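You operate a simulated robot arm through the tools that you are given. There is no shell and no other tool.

The job below is to be done with a simulated robot arm. You get a single attempt, and the scene is never put back.

## Task
Butter the middle of the tin's base, set the ring over it and shut the clip.
Fine: brush back first. Set down upright: pastry brush. A coat counts when it lies all over at full strength: go over it till it gets no stronger.

It is judged by the outcome, as a careful person would: the job done as asked, and still so three seconds after it is handed in. It fails if anything else is knocked over, pushed out of place, dropped, spilled or broken.

## Robot
A 7-joint arm with a two-finger parallel gripper, fixed in place. Base frame: the origin is on the floor under the middle of its stand, x ahead of it, y to its left, z up; the work surface is at about z = 0.92. Units: m, rad, N and s.
With the tool pointing down near the work surface it reaches from about 0.28 to 0.68 m from the base axis. Its first joint turns from -1.152 to 1.152 rad. Payload 1.57 kg.
The TCP is the grasp point between the finger pads, 0.03 m short of the fingertips. In the tool frame z runs along the fingers and y along their closing line. Largest opening 0.11 m; finger width 0.024, thickness 0.012; the body of the gripper, 0.048 by 0.112 m, starts 0.078 m behind the TCP.
Orientation is that of the tool frame in the base frame, as [roll, pitch, yaw] about the fixed x, y, z axes, in that order (R = Rz(yaw) Ry(pitch) Rx(roll)). With the fingers straight down and closing along the base's y, the tool's x points along the base's -x, its y along +y and its z along -z.

## Interface
- The arm moves only by the tool move_arm. Its argument "deltas" is a list that holds one entry, the list of rows, each a list of 7 numbers: the shift along the tool's x, y, z in mm, then the turn, a rotation vector about the tool's x, y, z in rad, then the finger opening in mm, from 0 to 110. In form: [[[dx, dy, dz, rx, ry, rz, gripper], ...]]. A call has 1 to 20 rows; each row shifts and turns the commanded pose from where the row before left it, along the tool's axes as they then stand. Each row takes 0.2 s and may step no farther than 0.05 m and 0.15 rad from the row before; otherwise, or with a gripper value out of range, the whole call is refused. Where a pose cannot be reached the arm comes as near as it can. A force on the tool above 40 N (or 10 N above the force at the start of the call, whichever is more), or a blocked arm, ends the call early, and 0.2 s more pass. Each finger travels about 0.108 m/s and halts on what it meets, pressing with about 40 N; the grip force reading is that of the motor and also rises with nothing between the fingers. The clock runs only during rows and for 0.2 s after the last one: add rows that do not move to give the fingers time. It gives the time, the measured TCP pose, the force on the tool (base axes), the opening and the grip force at its end, in the units of the frame above (readings bear some noise), with the torque about the TCP (base axes, N m) and any sound that the robot's microphone picked up, and new pictures: "show" is both (left out), scene, wrist or none.
- Cameras (640 x 400 px; columns grow to the right, rows downward): "scene" is fixed at [0.1725, -0.4081, 1.3928]; the picture's right is [0.65, -0.76, 0.00], its down [-0.53, -0.45, -0.72] and it looks along [0.55, 0.47, -0.69] (base axes); focal length 229 px, centre (320, 200). "wrist" rides on the gripper at [0.07, 0.016, -0.141] in the tool frame; the picture's right is [-0.23, 0.97, 0.00], its down [-0.86, -0.20, -0.48] and it looks along [-0.47, -0.11, 0.88] (tool axes); focal length 222 px, centre (320, 200). There is no depth. A picture from a camera that has moved, and an enlarged one, comes with that camera's place and axes in the base frame and with its lens.
- close_up(camera, box): a new picture of the part [left, top, right, bottom] of that camera's present view, enlarged. The clock stands still meanwhile.
- sign_off(): hands the job in; it is judged then, once.

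Nothing tells you positions but the pictures and the camera data. Unless the task says otherwise, let go and move clear before handing in.

The tools are called by a JSON object that holds its "name" and its "arguments". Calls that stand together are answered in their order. move_arm: Moves the arm, as the interface text tells. Its arguments: {"type":"object","properties":{"deltas":{"type":"array","items":{"type":"array","items":{"type":"array","items":{"type":"number"}}}},"show":{"type":"string","enum":["both","scene","wrist","none"]}},"required":["deltas"]} The other tools are called the same way: close_up (camera, box) takes an enlarged picture of a part of a camera's view; sign_off () hands the job in.

At the start:

```text
t: 0.0
ee_pos: [0.3573, -0.1602, 1.2282]
orientation: [-3.141, 0.0, 3.141]
contact_force: [0.0, -0.7, 0.0]
torque: [-0.02, -0.02, 0.01]
width: 0.11
gripper_force: 0.1
```

scene: 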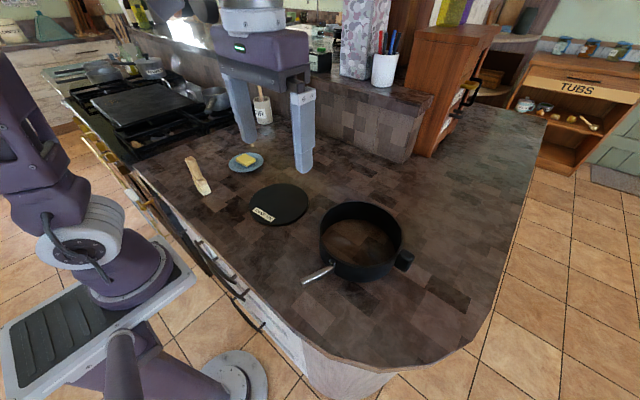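
wrist: 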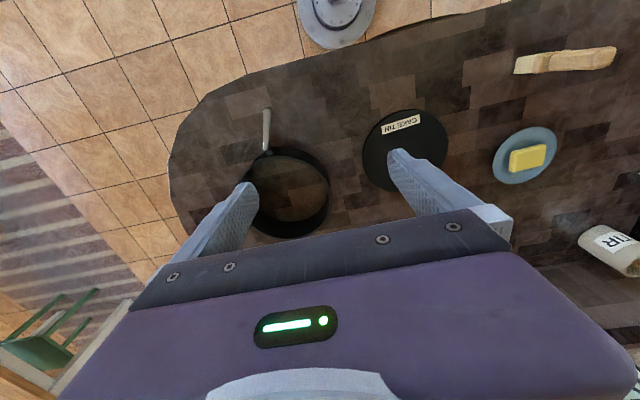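

I see a springform ring with an open clip lever, a black base disc labelled "CAKE TIN", a butter dish, a pastry brush and a crock. I'll take close-ups before moving anything.

{"name": "close_up", "arguments": {"camera": "scene", "box": [170, 140, 330, 240]}}

{"name": "close_up", "arguments": {"camera": "scene", "box": [280, 180, 440, 300]}}

{"name": "close_up", "arguments": {"camera": "wrist", "box": [480, 20, 640, 200]}}

{"name": "close_up", "arguments": {"camera": "wrist", "box": [220, 90, 460, 250]}}

{"name": "close_up", "arguments": {"camera": "scene", "box": [220, 60, 330, 140]}}

```text
4.00 times, centred on (250, 190) of scene
camera zoom: at [0.1725, -0.4081, 1.3928], right [0.65, -0.76, 0.0], down [-0.53, -0.45, -0.72], along [0.55, 0.47, -0.69], focal length 916 px, centre (600, 240)
```

zoom: 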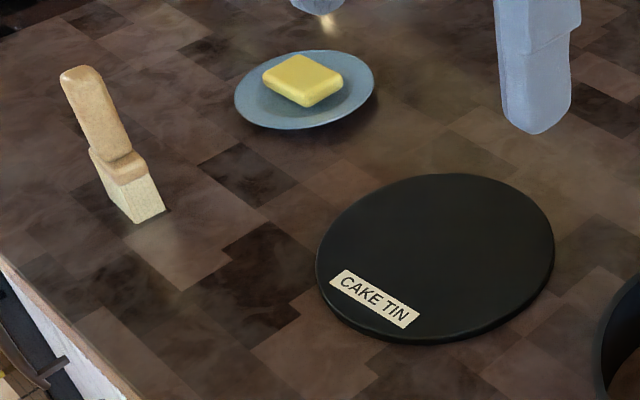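

```text
3.33 times, centred on (360, 240) of scene
camera zoom: at [0.1725, -0.4081, 1.3928], right [0.65, -0.76, 0.0], down [-0.53, -0.45, -0.72], along [0.55, 0.47, -0.69], focal length 764 px, centre (187, 67)
```

zoom: 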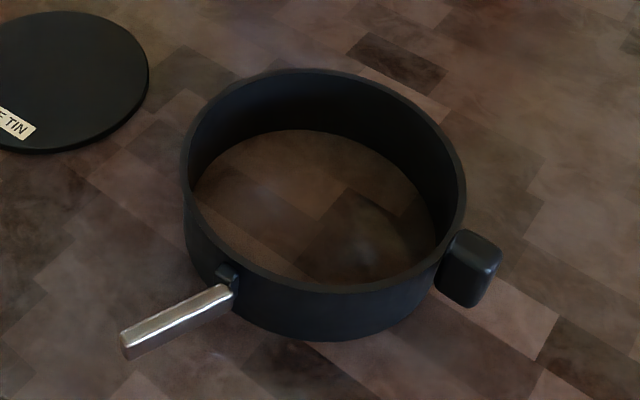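

```text
2.22 times, centred on (560, 110) of wrist
camera zoom: at [0.2863, -0.145, 1.371], right [0.23, 0.97, 0.0], down [0.86, -0.2, 0.48], along [0.47, -0.11, -0.88], focal length 494 px, centre (-213, 400)
```

zoom: 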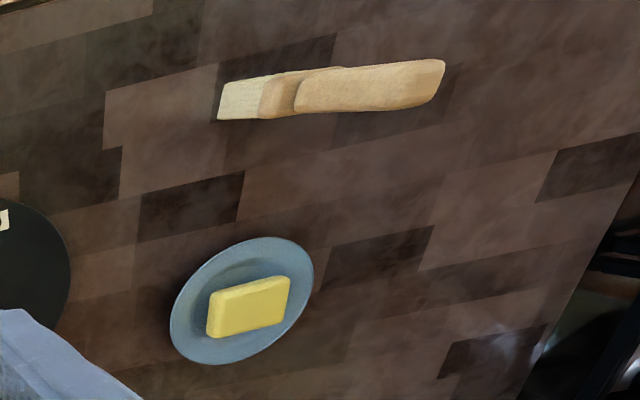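

```text
2.50 times, centred on (340, 170) of wrist
camera zoom: at [0.2863, -0.145, 1.371], right [0.23, 0.97, 0.0], down [0.86, -0.2, 0.48], along [0.47, -0.11, -0.88], focal length 555 px, centre (270, 275)
```

zoom: 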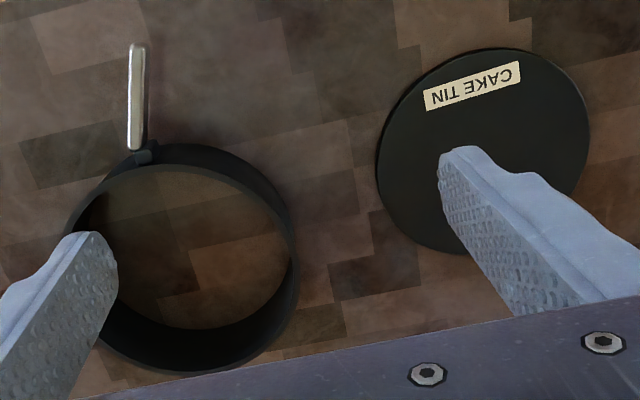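

```text
5.00 times, centred on (275, 100) of scene
camera zoom: at [0.1725, -0.4081, 1.3928], right [0.65, -0.76, 0.0], down [-0.53, -0.45, -0.72], along [0.55, 0.47, -0.69], focal length 1145 px, centre (545, 700)
```

zoom: 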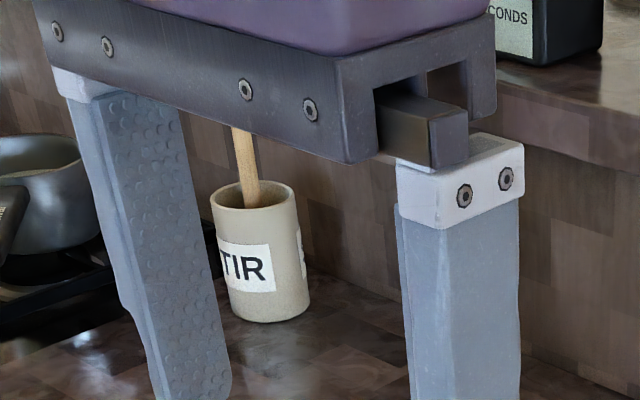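

The brush stands upright on its bristles near (0.35, 0.20). I take the butter to be at (0.52, 0.23), the base near (0.45, -0.01) and the ring near (0.48, -0.27). I'll move the arm above the brush area to look closer.

{"name": "move_arm", "arguments": {"deltas": [[[2, 46, 8, 0, 0, 0, 110], [2, 46, 8, 0, 0, 0, 110], [2, 46, 8, 0, 0, 0, 110], [2, 46, 8, 0, 0, 0, 110], [2, 46, 8, 0, 0, 0, 110], [2, 46, 8, 0, 0, 0, 110], [0, 0, 0, 0, 0, 0, 110]]]}}

```text
t: 1.6
ee_pos: [0.3437, 0.1137, 1.182]
orientation: [3.14, 0.0, -3.14]
contact_force: [0.2, 0.6, -0.3]
torque: [-0.02, 0.0, -0.01]
width: 0.1101
gripper_force: 0.0
camera wrist: at [0.273, 0.1294, 1.3237], right [0.23, 0.97, 0.0], down [0.86, -0.2, 0.48], along [0.47, -0.11, -0.88], focal length 222 px, centre (320, 200)
```

scene: 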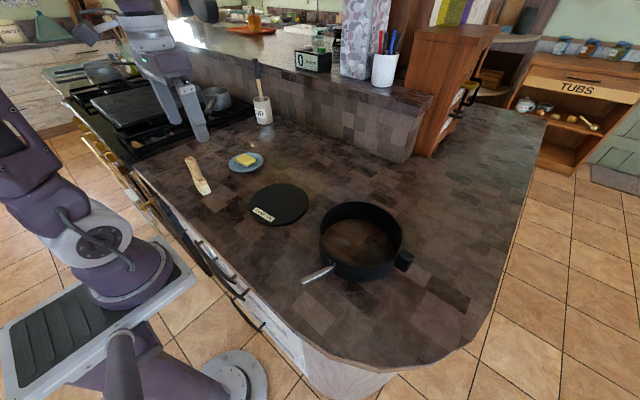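
wrist: 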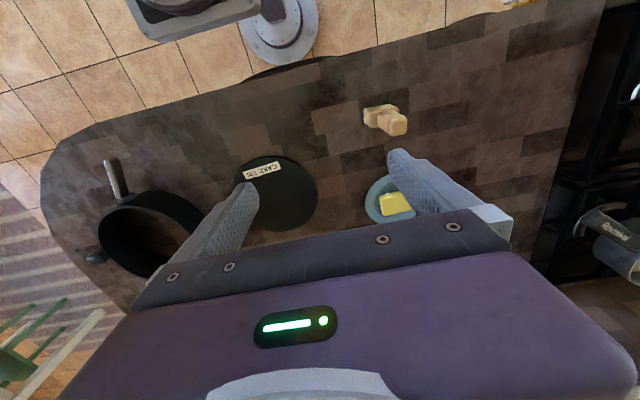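

{"name": "close_up", "arguments": {"camera": "wrist", "box": [340, 85, 430, 150]}}

{"name": "close_up", "arguments": {"camera": "scene", "box": [170, 145, 270, 205]}}

{"name": "close_up", "arguments": {"camera": "scene", "box": [230, 170, 330, 235]}}

{"name": "close_up", "arguments": {"camera": "wrist", "box": [80, 130, 330, 290]}}

```text
6.15 times, centred on (385, 118) of wrist
camera zoom: at [0.273, 0.1294, 1.3237], right [0.23, 0.97, 0.0], down [0.86, -0.2, 0.48], along [0.47, -0.11, -0.88], focal length 1367 px, centre (-80, 708)
```

zoom: 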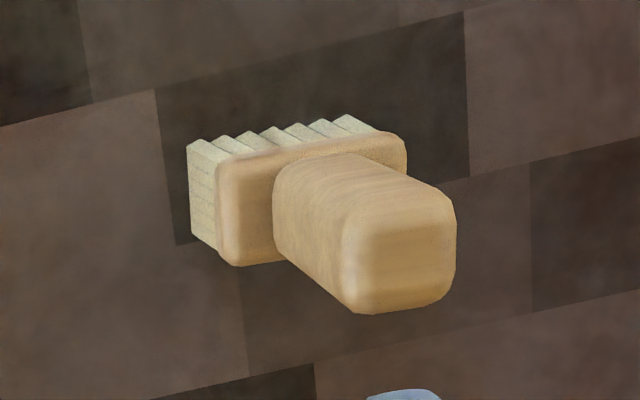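

```text
6.40 times, centred on (220, 175) of scene
camera zoom: at [0.1726, -0.408, 1.3928], right [0.65, -0.76, 0.0], down [-0.53, -0.45, -0.72], along [0.55, 0.47, -0.69], focal length 1466 px, centre (960, 360)
```

zoom: 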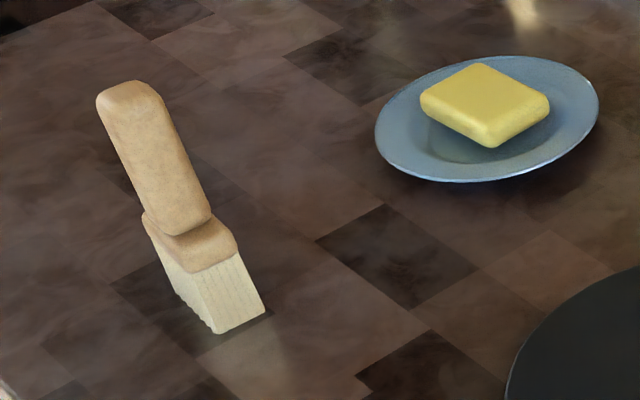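

```text
6.15 times, centred on (280, 202) of scene
camera zoom: at [0.1726, -0.408, 1.3928], right [0.65, -0.76, 0.0], down [-0.53, -0.45, -0.72], along [0.55, 0.47, -0.69], focal length 1410 px, centre (566, 185)
```

zoom: 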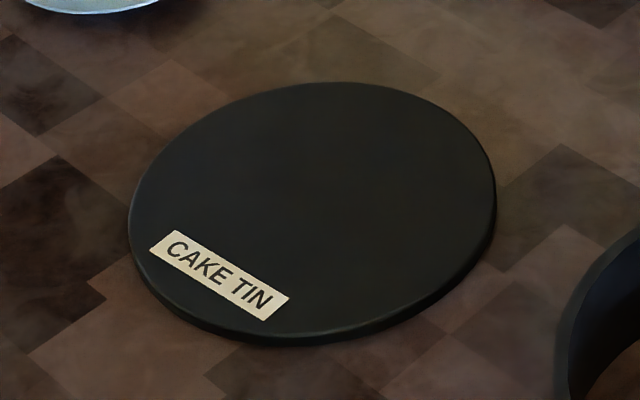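

```text
2.50 times, centred on (205, 210) of wrist
camera zoom: at [0.273, 0.1294, 1.3237], right [0.23, 0.97, 0.0], down [0.86, -0.2, 0.48], along [0.47, -0.11, -0.88], focal length 555 px, centre (608, 175)
```

zoom: 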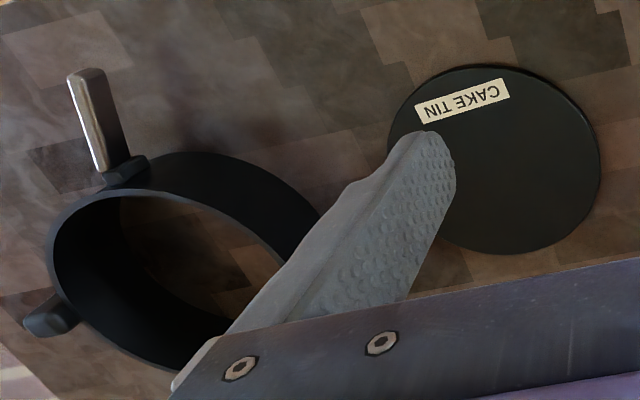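

The brush's wide axis runs almost along y and its handle is about 2 cm thick, standing near (0.346, 0.211) with its top at about z = 1.048. I'll centre the open gripper above it and check alignment.

{"name": "move_arm", "arguments": {"deltas": [[[0, 32, 5, 0, 0, 0, 110], [0, 32, 5, 0, 0, 0, 110], [0, 31, 20, 0, 0, 0.07, 110], [0, 0, 30, 0, 0, 0, 110], [0, 0, 0, 0, 0, 0, 110], [0, 0, 0, 0, 0, 0, 110]]]}}

```text
t: 3.0
ee_pos: [0.3428, 0.2117, 1.1199]
orientation: [3.141, -0.001, 3.072]
contact_force: [0.1, 0.0, -0.2]
torque: [0.0, 0.0, -0.04]
width: 0.1101
gripper_force: 0.1
camera wrist: at [0.274, 0.2312, 1.263], right [0.29, 0.96, 0.0], down [0.84, -0.26, 0.48], along [0.46, -0.14, -0.88], focal length 222 px, centre (320, 200)
```

scene: 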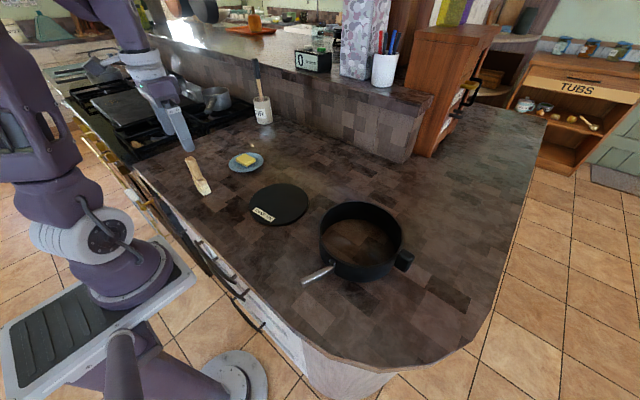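
wrist: 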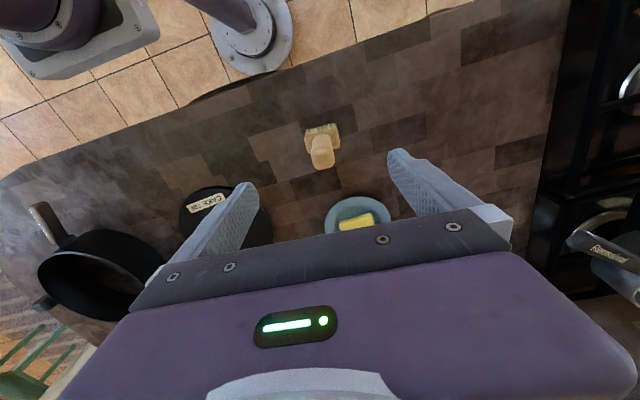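

{"name": "close_up", "arguments": {"camera": "wrist", "box": [280, 105, 370, 185]}}

{"name": "close_up", "arguments": {"camera": "wrist", "box": [150, 100, 510, 280]}}

```text
5.00 times, centred on (325, 145) of wrist
camera zoom: at [0.274, 0.2312, 1.263], right [0.29, 0.96, 0.0], down [0.84, -0.26, 0.48], along [0.46, -0.14, -0.88], focal length 1111 px, centre (295, 475)
```

zoom: 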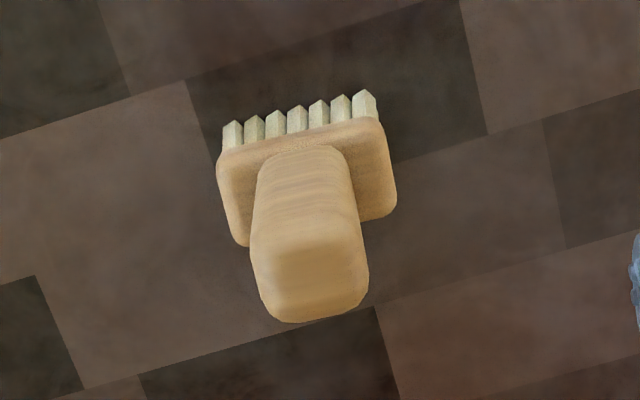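

```text
1.78 times, centred on (330, 190) of wrist
camera zoom: at [0.274, 0.2312, 1.263], right [0.29, 0.96, 0.0], down [0.84, -0.26, 0.48], along [0.46, -0.14, -0.88], focal length 395 px, centre (302, 218)
```

zoom: 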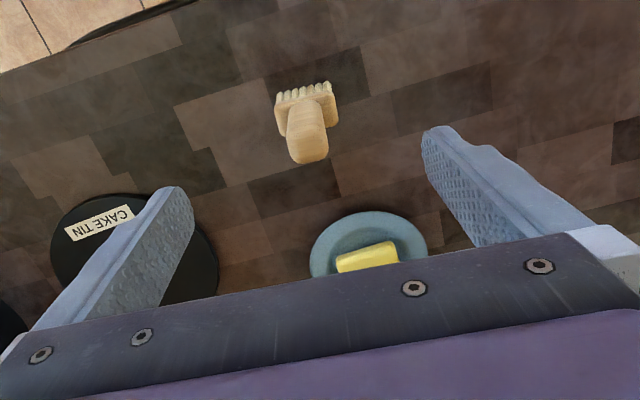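

The brush centre reads (0.343, 0.213), almost exactly under the gripper. I'll lower over the handle and close.

{"name": "move_arm", "arguments": {"deltas": [[[0, 2, 20, 0, 0, 0, 110], [0, 0, 30, 0, 0, 0, 110], [0, 0, 30, 0, 0, 0, 110], [0, 0, 22, 0, 0, 0, 110], [0, 0, 0, 0, 0, 0, 110], [0, 0, 0, 0, 0, 0, 110]]]}}

```text
t: 4.4
ee_pos: [0.3427, 0.2123, 1.0204]
orientation: [3.14, 0.0, 3.072]
contact_force: [0.9, -0.2, -0.3]
torque: [-0.02, -0.01, 0.01]
width: 0.1101
gripper_force: 0.1
camera wrist: at [0.2733, 0.2338, 1.1615], right [0.29, 0.96, 0.0], down [0.84, -0.26, 0.48], along [0.46, -0.14, -0.88], focal length 222 px, centre (320, 200)
```

scene: 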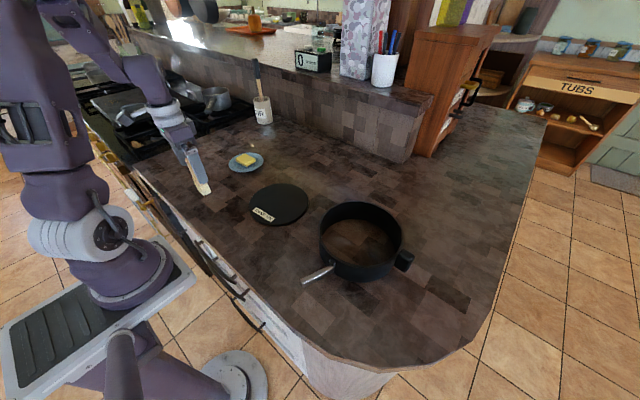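
wrist: 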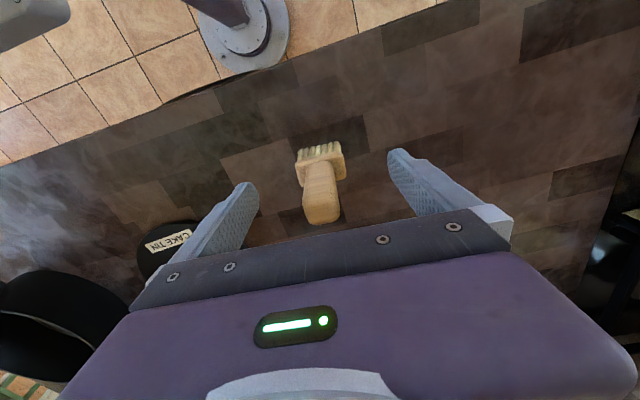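

The handle sits between the fingers at pad height. I'll close the fingers on it.

{"name": "move_arm", "arguments": {"deltas": [[[0, 0, 0, 0, 0, 0, 60], [0, 0, 0, 0, 0, 0, 30], [0, 0, 0, 0, 0, 0, 10], [0, 0, 0, 0, 0, 0, 10], [0, 0, 0, 0, 0, 0, 10], [0, 0, 0, 0, 0, 0, 10]]]}}

{"name": "close_up", "arguments": {"camera": "wrist", "box": [220, 110, 440, 250]}}

```text
t: 5.8
ee_pos: [0.3429, 0.213, 1.0202]
orientation: [-3.14, -0.001, 3.071]
contact_force: [0.5, -0.3, 0.3]
torque: [-0.02, 0.02, 0.03]
width: 0.0231
gripper_force: 35.3
camera wrist: at [0.2733, 0.2338, 1.1617], right [0.29, 0.96, 0.0], down [0.84, -0.26, 0.48], along [0.46, -0.14, -0.88], focal length 222 px, centre (320, 200)
```

scene: 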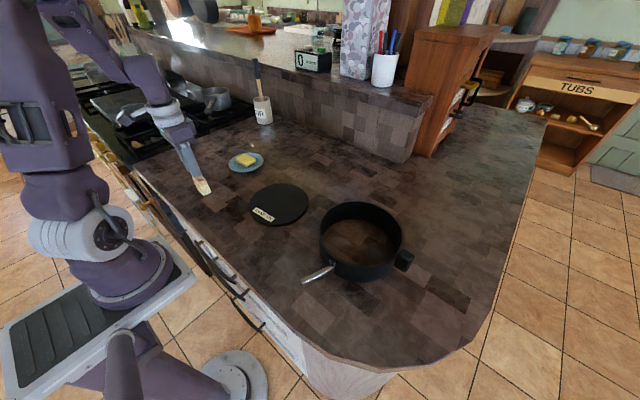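
wrist: 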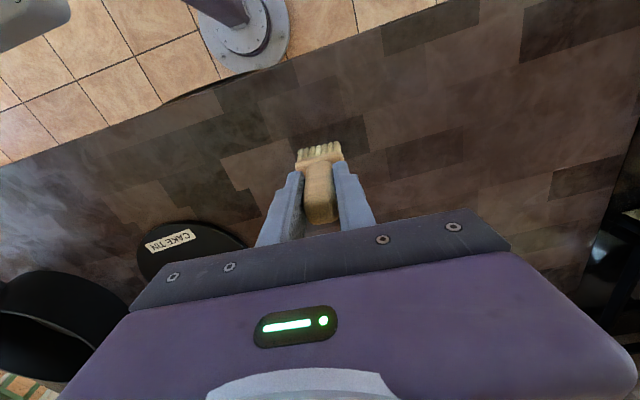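

```text
2.86 times, centred on (330, 180) of wrist
camera zoom: at [0.2733, 0.2338, 1.1617], right [0.29, 0.96, 0.0], down [0.84, -0.26, 0.48], along [0.46, -0.14, -0.88], focal length 635 px, centre (291, 257)
```

zoom: 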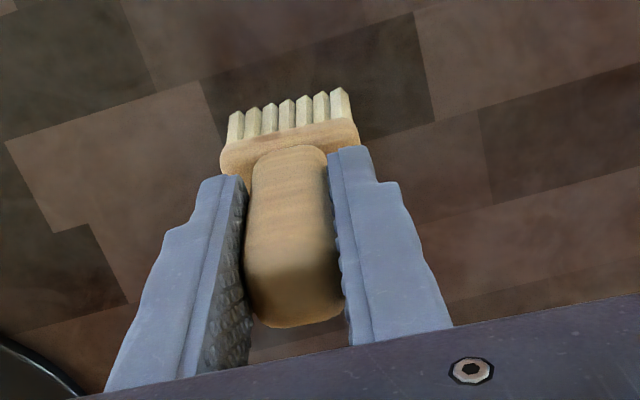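

The brush is gripped at 23 mm with its bristle ends about 0.100 m below the TCP. I'll lift it, square the tool, carry it over the butter at about (0.518, 0.226) and look again.

{"name": "move_arm", "arguments": {"deltas": [[[0, 0, -20, 0, 0, 0, 10], [0, 0, -40, 0, 0, 0, 10], [0, 0, -40, 0, 0, 0, 10], [0, 0, 0, 0, 0, -0.07, 10], [-35, 3, 0, 0, 0, 0, 10], [-35, 3, 0, 0, 0, 0, 10], [-35, 3, 0, 0, 0, 0, 10], [-35, 2, 0, 0, 0, 0, 10], [-35, 2, 0, 0, 0, 0, 10], [0, 0, 0, 0, 0, 0, 10], [0, 0, 0, 0, 0, 0, 10]]]}}

{"name": "close_up", "arguments": {"camera": "scene", "box": [180, 100, 310, 190]}}

{"name": "close_up", "arguments": {"camera": "wrist", "box": [220, 110, 440, 250]}}

```text
t: 8.2
ee_pos: [0.5195, 0.2274, 1.1175]
orientation: [-3.141, 0.0, 3.141]
contact_force: [0.1, 0.4, -0.9]
torque: [-0.01, 0.0, 0.0]
width: 0.0236
gripper_force: 35.6
camera wrist: at [0.4491, 0.243, 1.2603], right [0.23, 0.97, 0.0], down [0.86, -0.2, 0.48], along [0.47, -0.11, -0.88], focal length 222 px, centre (320, 200)
```

scene: 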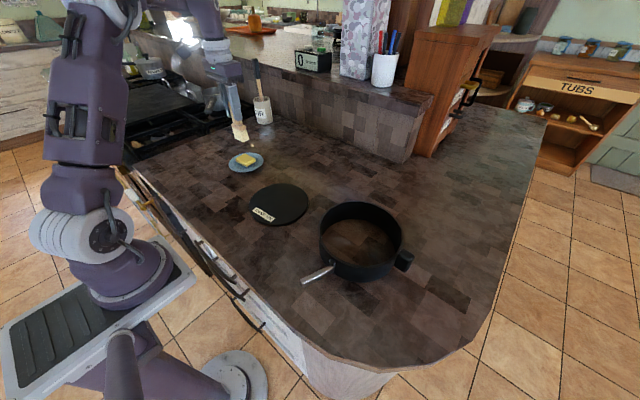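
wrist: 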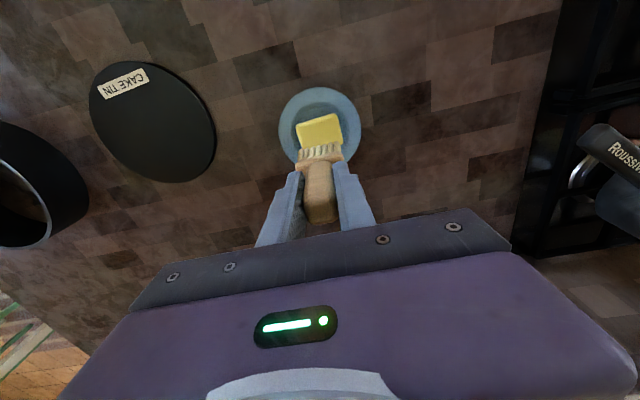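

```text
4.44 times, centred on (245, 145) of scene
camera zoom: at [0.1726, -0.4081, 1.3928], right [0.65, -0.76, 0.0], down [-0.53, -0.45, -0.72], along [0.55, 0.47, -0.69], focal length 1018 px, centre (653, 444)
```

zoom: 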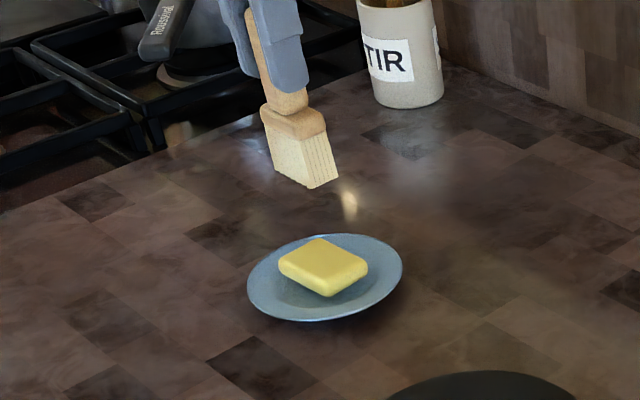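

```text
2.86 times, centred on (330, 180) of wrist
camera zoom: at [0.4491, 0.243, 1.2603], right [0.23, 0.97, 0.0], down [0.86, -0.2, 0.48], along [0.47, -0.11, -0.88], focal length 635 px, centre (291, 257)
```

zoom: 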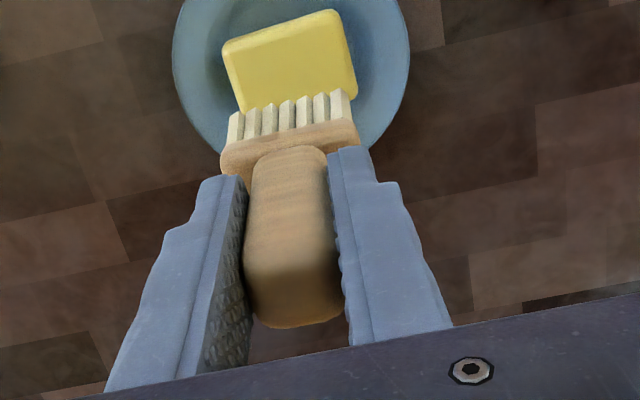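

The brush is held firmly, with its bristle ends around z = 1.018 and right above the butter pat. I'll lower in stages, watching the force for first contact.

{"name": "move_arm", "arguments": {"deltas": [[[3, 0, 25, 0, 0, 0, 10], [0, 0, 25, 0, 0, 0, 10], [0, 0, 10, 0, 0, 0, 10], [0, 0, 0, 0, 0, 0, 10]]]}}

{"name": "close_up", "arguments": {"camera": "scene", "box": [200, 120, 290, 180]}}

```text
t: 9.2
ee_pos: [0.5154, 0.2253, 1.0582]
orientation: [3.141, 0.0, -3.142]
contact_force: [-0.6, 0.5, -0.3]
torque: [0.01, -0.02, 0.04]
width: 0.0233
gripper_force: 35.9
camera wrist: at [0.4454, 0.2409, 1.2006], right [0.23, 0.97, 0.0], down [0.86, -0.2, 0.48], along [0.47, -0.11, -0.88], focal length 222 px, centre (320, 200)
```

scene: 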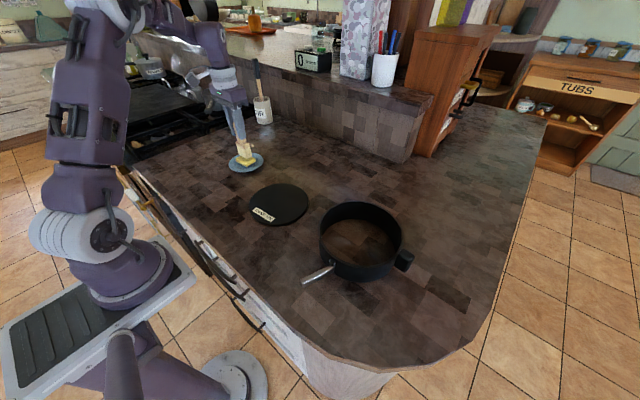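
wrist: 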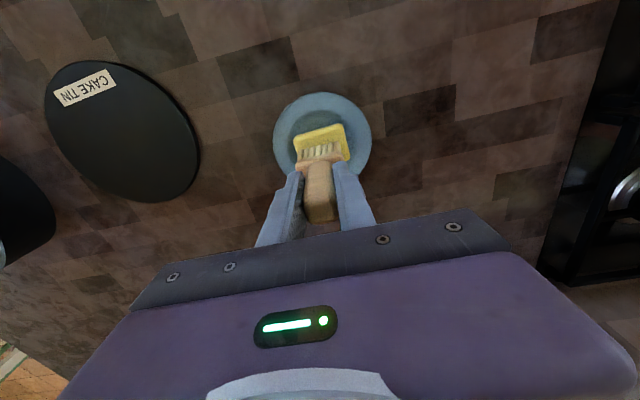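

```text
6.67 times, centred on (245, 150) of scene
camera zoom: at [0.1726, -0.4081, 1.3928], right [0.65, -0.76, 0.0], down [-0.53, -0.45, -0.72], along [0.55, 0.47, -0.69], focal length 1527 px, centre (820, 533)
```

zoom: 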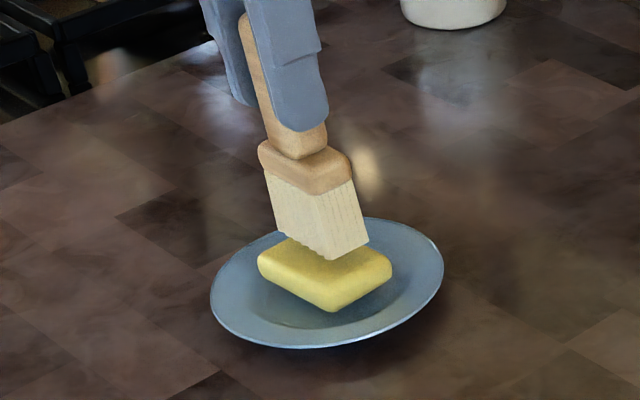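

The bristles are about a centimetre above the butter. I'll lower in 2–3 mm steps.

{"name": "move_arm", "arguments": {"deltas": [[[0, 0, 3, 0, 0, 0, 10], [0, 0, 3, 0, 0, 0, 10], [0, 0, 2, 0, 0, 0, 10]]], "show": "none"}}

{"name": "close_up", "arguments": {"camera": "scene", "box": [200, 120, 290, 180]}}

```text
t: 10.0
ee_pos: [0.5172, 0.2242, 1.0503]
orientation: [-3.14, 0.0, 3.141]
contact_force: [-0.5, 0.1, -0.3]
torque: [-0.03, -0.02, 0.01]
width: 0.0233
gripper_force: 36.1
```

```text
6.67 times, centred on (245, 150) of scene
camera zoom: at [0.1726, -0.4081, 1.3928], right [0.65, -0.76, 0.0], down [-0.53, -0.45, -0.72], along [0.55, 0.47, -0.69], focal length 1527 px, centre (820, 533)
```

zoom: 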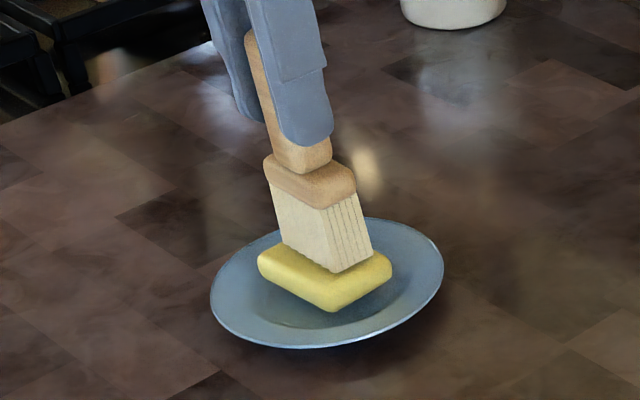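

{"name": "move_arm", "arguments": {"deltas": [[[0, 0, 2, 0, 0, 0, 10], [0, 0, 1, 0, 0, 0, 10]]], "show": "none"}}

{"name": "close_up", "arguments": {"camera": "scene", "box": [220, 140, 280, 180]}}

```text
t: 10.6
ee_pos: [0.5166, 0.2252, 1.0473]
orientation: [-3.141, 0.0, 3.14]
contact_force: [-0.9, 0.3, -0.5]
torque: [-0.02, -0.05, 0.02]
width: 0.0231
gripper_force: 35.3
```

```text
10.00 times, centred on (250, 160) of scene
camera zoom: at [0.1726, -0.4081, 1.3928], right [0.65, -0.76, 0.0], down [-0.53, -0.45, -0.72], along [0.55, 0.47, -0.69], focal length 2291 px, centre (1020, 600)
```

zoom: 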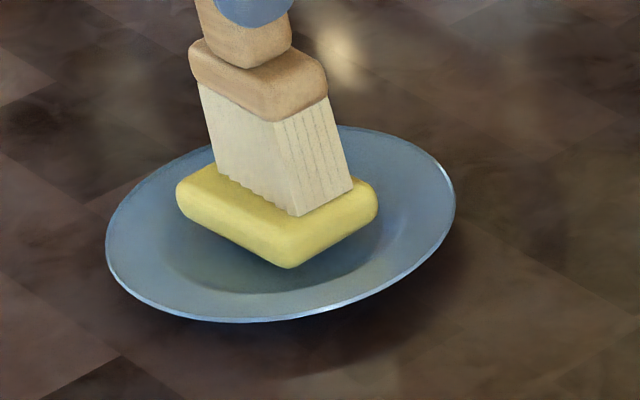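

{"name": "move_arm", "arguments": {"deltas": [[[0, 0, 1, 0, 0, 0, 10], [0, 0, 1, 0, 0, 0, 10], [0, 0, 0, 0, 0, 0, 10]]], "show": "none"}}

{"name": "close_up", "arguments": {"camera": "scene", "box": [220, 140, 280, 180]}}

```text
t: 11.4
ee_pos: [0.5171, 0.2249, 1.0473]
orientation: [3.141, 0.001, -3.141]
contact_force: [-5.8, -0.7, 23.6]
torque: [-0.08, 0.44, -0.02]
width: 0.0231
gripper_force: 35.6
```

```text
10.00 times, centred on (250, 160) of scene
camera zoom: at [0.172, -0.4083, 1.3928], right [0.65, -0.76, 0.0], down [-0.53, -0.45, -0.72], along [0.55, 0.47, -0.69], focal length 2291 px, centre (1020, 600)
```

zoom: 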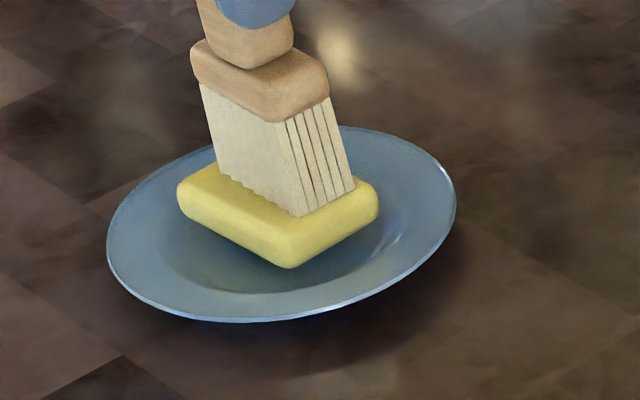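

Contact: 24 N at TCP z = 1.047, so the butter top is near z = 0.947. I'll lift and check whether butter has come onto the bristles.

{"name": "move_arm", "arguments": {"deltas": [[[0, 0, -4, 0, 0, 0, 10], [0, 0, -20, 0, 0, 0, 10], [0, 0, -20, 0, 0, 0, 10], [0, 0, 0, 0, 0, 0, 10]]]}}

{"name": "close_up", "arguments": {"camera": "scene", "box": [210, 120, 280, 180]}}

{"name": "close_up", "arguments": {"camera": "wrist", "box": [260, 90, 380, 180]}}

```text
t: 12.4
ee_pos: [0.5154, 0.2259, 1.0898]
orientation: [-3.141, -0.001, 3.141]
contact_force: [0.1, 0.7, -1.1]
torque: [0.01, -0.01, 0.01]
width: 0.0234
gripper_force: 36.2
camera wrist: at [0.4452, 0.241, 1.2321], right [0.23, 0.97, 0.0], down [0.86, -0.2, 0.48], along [0.47, -0.11, -0.88], focal length 222 px, centre (320, 200)
```

scene: 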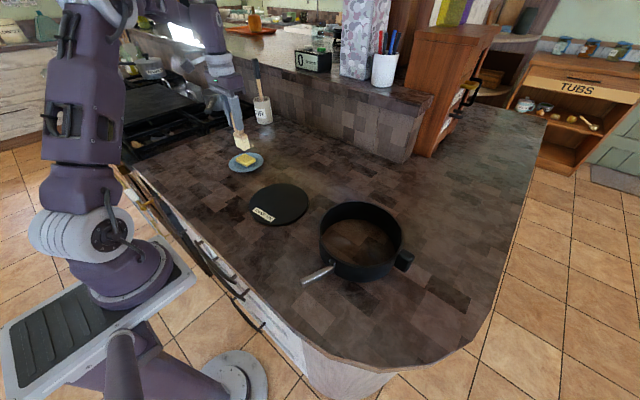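
wrist: 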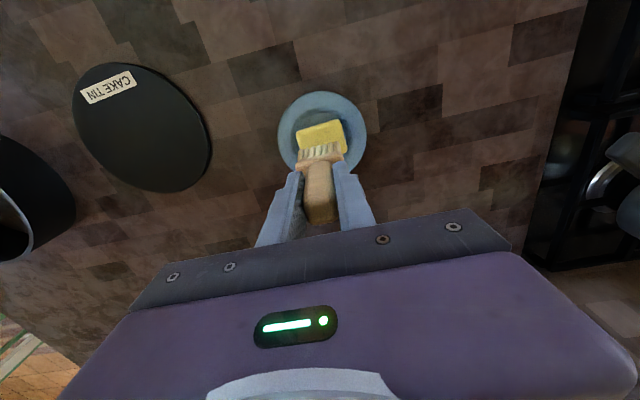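

```text
6.67 times, centred on (245, 150) of scene
camera zoom: at [0.1726, -0.4081, 1.3928], right [0.65, -0.76, 0.0], down [-0.53, -0.45, -0.72], along [0.55, 0.47, -0.69], focal length 1527 px, centre (820, 533)
```

zoom: 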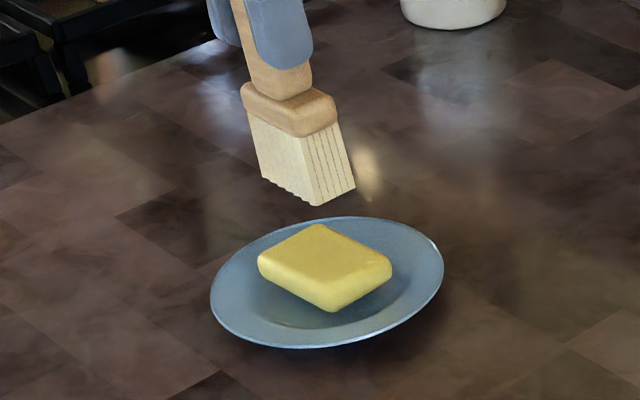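

```text
4.44 times, centred on (320, 135) of wrist
camera zoom: at [0.4452, 0.241, 1.2321], right [0.23, 0.97, 0.0], down [0.86, -0.2, 0.48], along [0.47, -0.11, -0.88], focal length 987 px, centre (320, 489)
```

zoom: 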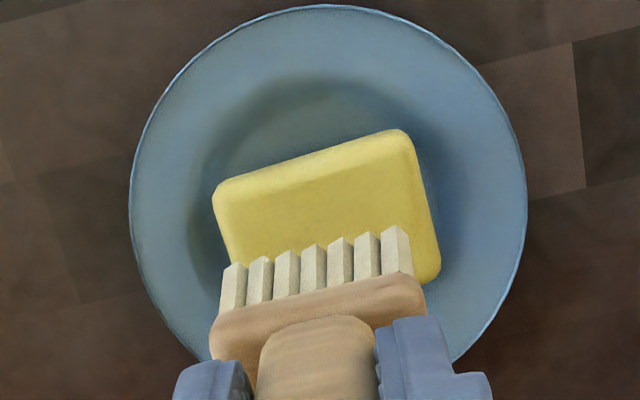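

I can't see butter on the bristles, so the base will show whether they picked any up. I'll carry the brush over the base and measure the disc from above first.

{"name": "move_arm", "arguments": {"deltas": [[[6, -39, -2, 0, 0, 0, 10], [6, -39, -2, 0, 0, 0, 10], [6, -39, -2, 0, 0, 0, 10], [6, -39, -2, 0, 0, 0, 10], [6, -39, -2, 0, 0, 0, 10], [6, -39, 0, 0, 0, 0, 10], [0, 0, 0, 0, 0, 0, 10], [0, 0, 0, 0, 0, 0, 10]]]}}

{"name": "close_up", "arguments": {"camera": "wrist", "box": [190, 0, 450, 220]}}

```text
t: 14.2
ee_pos: [0.4811, -0.0085, 1.1007]
orientation: [3.141, 0.0, -3.14]
contact_force: [-0.2, -0.3, -1.4]
torque: [-0.03, 0.01, -0.01]
width: 0.0232
gripper_force: 35.2
camera wrist: at [0.411, 0.0073, 1.2429], right [0.23, 0.97, 0.0], down [0.86, -0.2, 0.48], along [0.47, -0.11, -0.88], focal length 222 px, centre (320, 200)
```

scene: 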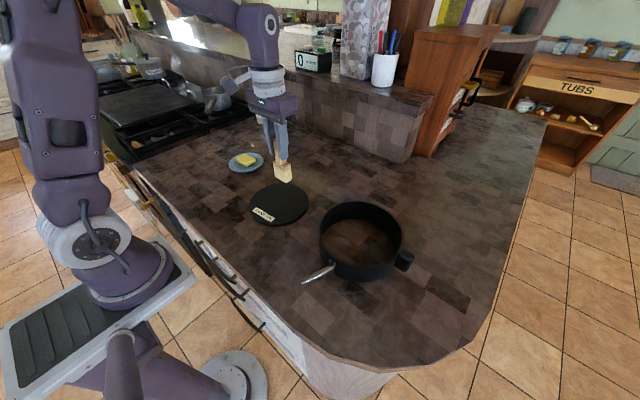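
wrist: 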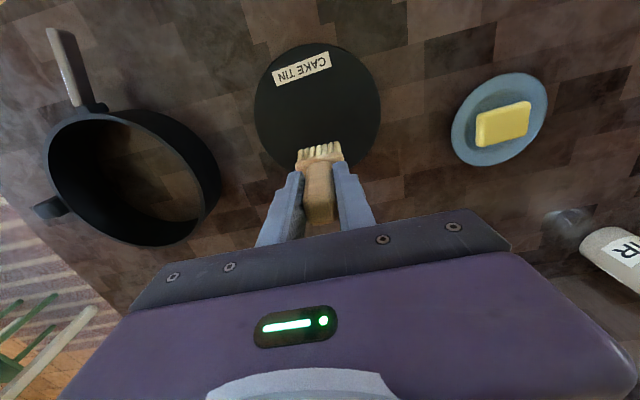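

```text
1.82 times, centred on (320, 110) of wrist
camera zoom: at [0.411, 0.0073, 1.2429], right [0.23, 0.97, 0.0], down [0.86, -0.2, 0.48], along [0.47, -0.11, -0.88], focal length 404 px, centre (320, 364)
```

zoom: 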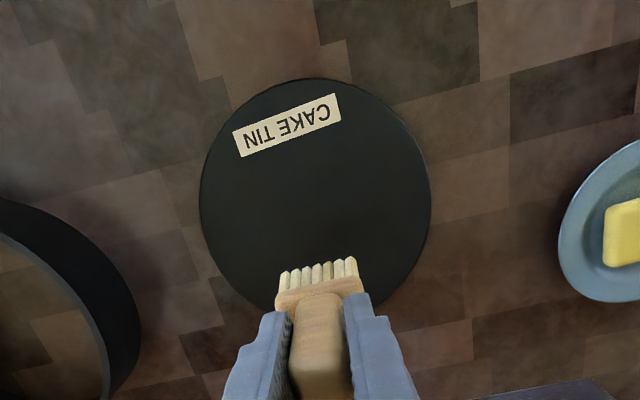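

The disc centre comes out at about (0.4575, -0.0075) with radius 0.086 and its top near z = 0.927. I'll lower the brush at the middle and feel for contact.

{"name": "move_arm", "arguments": {"deltas": [[[23, 0, 20, 0, 0, 0, 10], [20, 0, 25, 0, 0, 0, 10], [0, 0, 18, 0, 0, 0, 10], [0, 0, 3, 0, 0, 0, 10], [0, 0, 0, 0, 0, 0, 10]]]}}

{"name": "close_up", "arguments": {"camera": "scene", "box": [230, 155, 330, 230]}}

```text
t: 15.4
ee_pos: [0.4384, -0.0092, 1.0332]
orientation: [-3.141, -0.001, -3.141]
contact_force: [0.1, 1.2, -0.3]
torque: [-0.01, -0.02, -0.05]
width: 0.0233
gripper_force: 35.7
camera wrist: at [0.3682, 0.0069, 1.1753], right [0.23, 0.97, 0.0], down [0.86, -0.2, 0.48], along [0.47, -0.11, -0.88], focal length 222 px, centre (320, 200)
```

scene: 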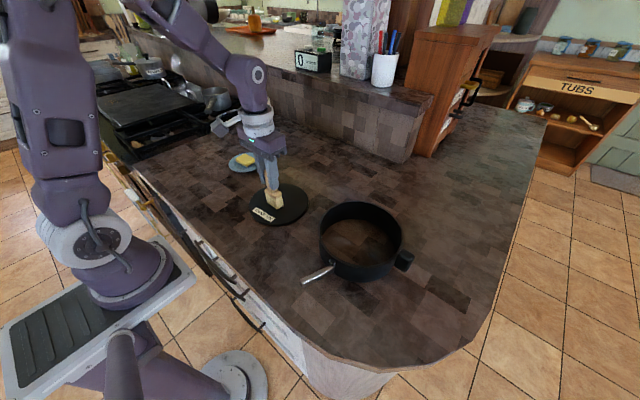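
wrist: 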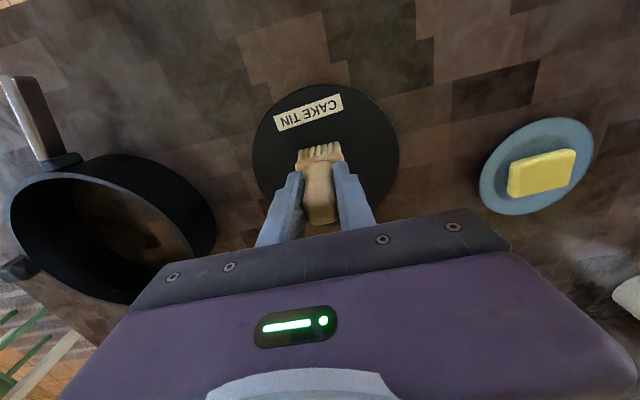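

```text
5.33 times, centred on (280, 192) of scene
camera zoom: at [0.1726, -0.4081, 1.3928], right [0.65, -0.76, 0.0], down [-0.53, -0.45, -0.72], along [0.55, 0.47, -0.69], focal length 1222 px, centre (533, 240)
```

zoom: 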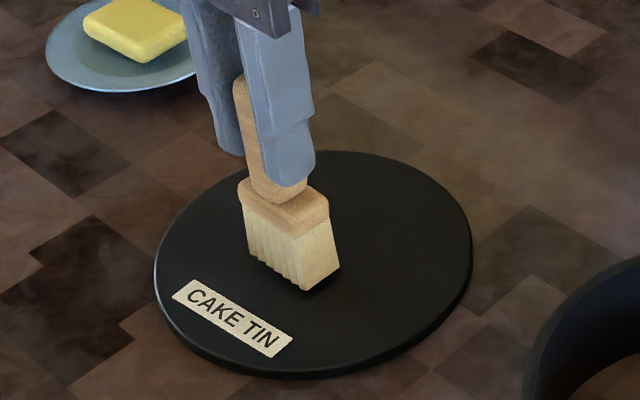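

Bristles are a few millimetres above the disc. I'll lower until I feel it.

{"name": "move_arm", "arguments": {"deltas": [[[0, 0, 2, 0, 0, 0, 10], [0, 0, 2, 0, 0, 0, 10], [0, 0, 1, 0, 0, 0, 10]]], "show": "none"}}

{"name": "close_up", "arguments": {"camera": "scene", "box": [250, 175, 310, 220]}}

```text
t: 16.2
ee_pos: [0.4383, -0.0081, 1.0299]
orientation: [-3.141, 0.0, 3.141]
contact_force: [-0.1, 0.4, 0.1]
torque: [-0.03, 0.01, 0.01]
width: 0.0234
gripper_force: 35.9
```

```text
8.89 times, centred on (280, 198) of scene
camera zoom: at [0.1726, -0.4081, 1.3928], right [0.65, -0.76, 0.0], down [-0.53, -0.45, -0.72], along [0.55, 0.47, -0.69], focal length 2036 px, centre (676, 222)
```

zoom: 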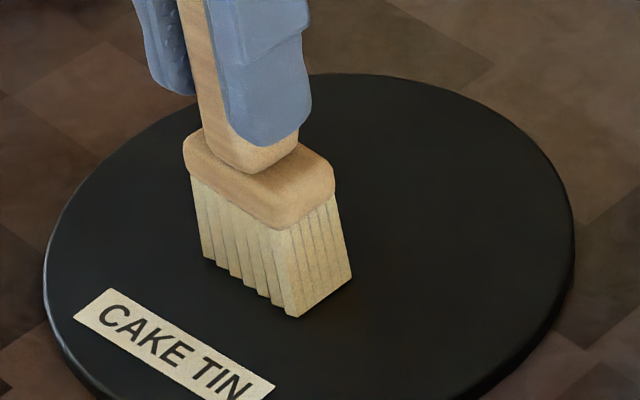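

{"name": "move_arm", "arguments": {"deltas": [[[0, 0, 1, 0, 0, 0, 10], [0, 0, 1, 0, 0, 0, 10]]], "show": "none"}}

```text
t: 16.8
ee_pos: [0.4384, -0.0079, 1.0274]
orientation: [-3.141, 0.002, 3.141]
contact_force: [-3.5, 1.8, 21.2]
torque: [0.16, 0.19, -0.04]
width: 0.0233
gripper_force: 35.2
```

Contact at TCP z = 1.0274 with about 21 N, which is firm. I'll ease off a millimetre and make a short test stroke.

{"name": "move_arm", "arguments": {"deltas": [[[0, 0, -1, 0, 0, 0, 10], [0, 0, 0, 0, 0, 0, 10]]], "show": "none"}}

{"name": "move_arm", "arguments": {"deltas": [[[-6, 0, 0, 0, 0, 0, 10], [-8, 0, 0, 0, 0, 0, 10], [-8, 0, 0, 0, 0, 0, 10], [-8, 0, 0, 0, 0, 0, 10]]]}}

{"name": "close_up", "arguments": {"camera": "scene", "box": [240, 165, 330, 230]}}

```text
t: 17.4
ee_pos: [0.4375, -0.0087, 1.0284]
orientation: [3.142, -0.002, -3.141]
contact_force: [0.2, 0.1, -0.7]
torque: [0.02, 0.0, -0.02]
width: 0.0232
gripper_force: 35.7
```

```text
t: 18.4
ee_pos: [0.4684, -0.0078, 1.028]
orientation: [3.141, -0.001, 3.141]
contact_force: [-0.1, -0.3, -0.6]
torque: [0.0, -0.01, 0.0]
width: 0.0232
gripper_force: 35.7
camera wrist: at [0.3984, 0.0068, 1.1699], right [0.23, 0.97, 0.0], down [0.86, -0.2, 0.48], along [0.47, -0.11, -0.88], focal length 222 px, centre (320, 200)
```

scene: 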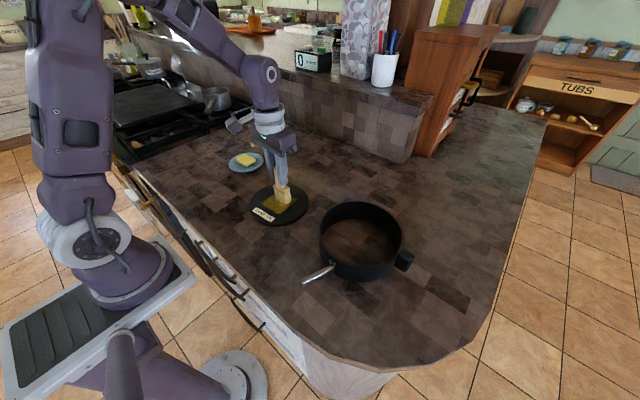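
wrist: 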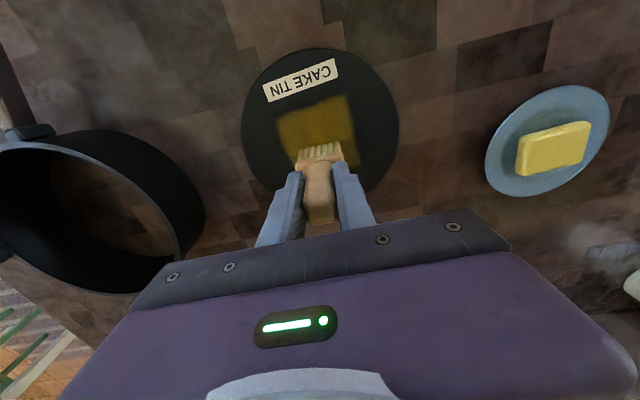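

```text
6.15 times, centred on (285, 198) of scene
camera zoom: at [0.1726, -0.4081, 1.3928], right [0.65, -0.76, 0.0], down [-0.53, -0.45, -0.72], along [0.55, 0.47, -0.69], focal length 1410 px, centre (535, 215)
```

zoom: 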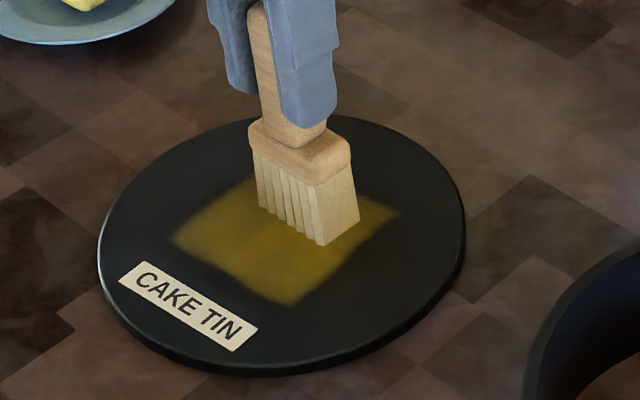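

Butter transfers well: a translucent yellow patch shows under the stroke. I'll keep stroking back and forth over the middle at the same light height, in overlapping lanes that stay off the label.

{"name": "move_arm", "arguments": {"deltas": [[[-12, 0, 0, 0, 0, 0, 10], [-12, 0, 0, 0, 0, 0, 10], [11, 0, 0, 0, 0, 0, 10], [11, 0, 0, 0, 0, 0, 10], [12, 0, 0, 0, 0, 0, 10], [11, 0, 0, 0, 0, 0, 10], [12, 0, 0, 0, 0, 0, 10], [11, 0, 0, 0, 0, 0, 10], [0, 14, 0, 0, 0, 0, 10], [0, 14, 0, 0, 0, 0, 10], [-11, 0, 0, 0, 0, 0, 10], [-11, 0, 0, 0, 0, 0, 10], [-12, 0, 0, 0, 0, 0, 10], [-11, 0, 0, 0, 0, 0, 10], [-12, 0, 0, 0, 0, 0, 10], [-11, 0, 0, 0, 0, 0, 10]]]}}

{"name": "close_up", "arguments": {"camera": "scene", "box": [240, 165, 330, 230]}}

{"name": "close_up", "arguments": {"camera": "wrist", "box": [200, 20, 420, 200]}}

```text
t: 21.8
ee_pos: [0.4928, 0.0201, 1.0262]
orientation: [3.142, -0.001, 3.141]
contact_force: [0.8, 1.3, 0.1]
torque: [-0.01, 0.03, -0.04]
width: 0.0233
gripper_force: 35.4
camera wrist: at [0.422, 0.0353, 1.1696], right [0.23, 0.97, 0.0], down [0.86, -0.2, 0.48], along [0.47, -0.11, -0.88], focal length 222 px, centre (320, 200)
```

scene: 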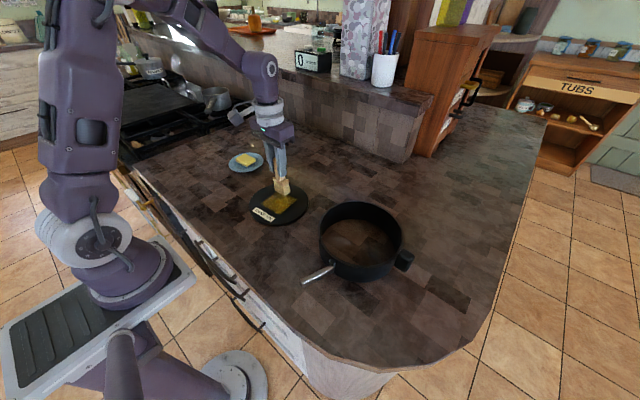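
wrist: 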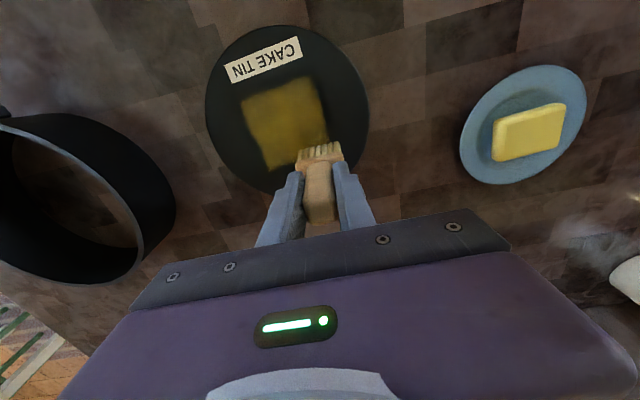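

```text
6.15 times, centred on (285, 198) of scene
camera zoom: at [0.1725, -0.4081, 1.3928], right [0.65, -0.76, 0.0], down [-0.53, -0.45, -0.72], along [0.55, 0.47, -0.69], focal length 1410 px, centre (535, 215)
```

zoom: 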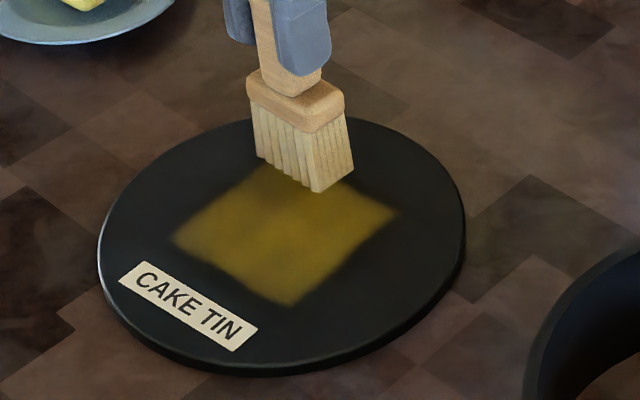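

```text
2.22 times, centred on (310, 110) of wrist
camera zoom: at [0.422, 0.0353, 1.1696], right [0.23, 0.97, 0.0], down [0.86, -0.2, 0.48], along [0.47, -0.11, -0.88], focal length 494 px, centre (342, 400)
```

zoom: 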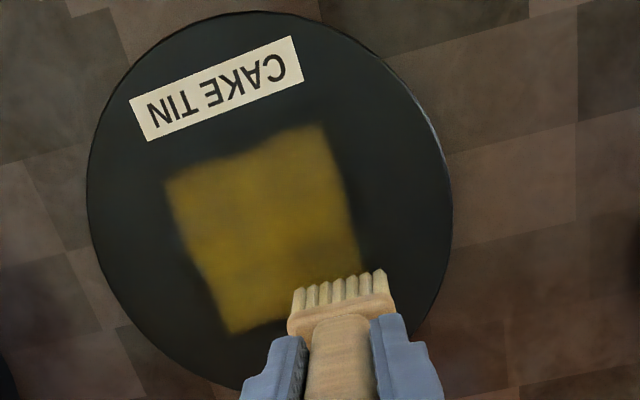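

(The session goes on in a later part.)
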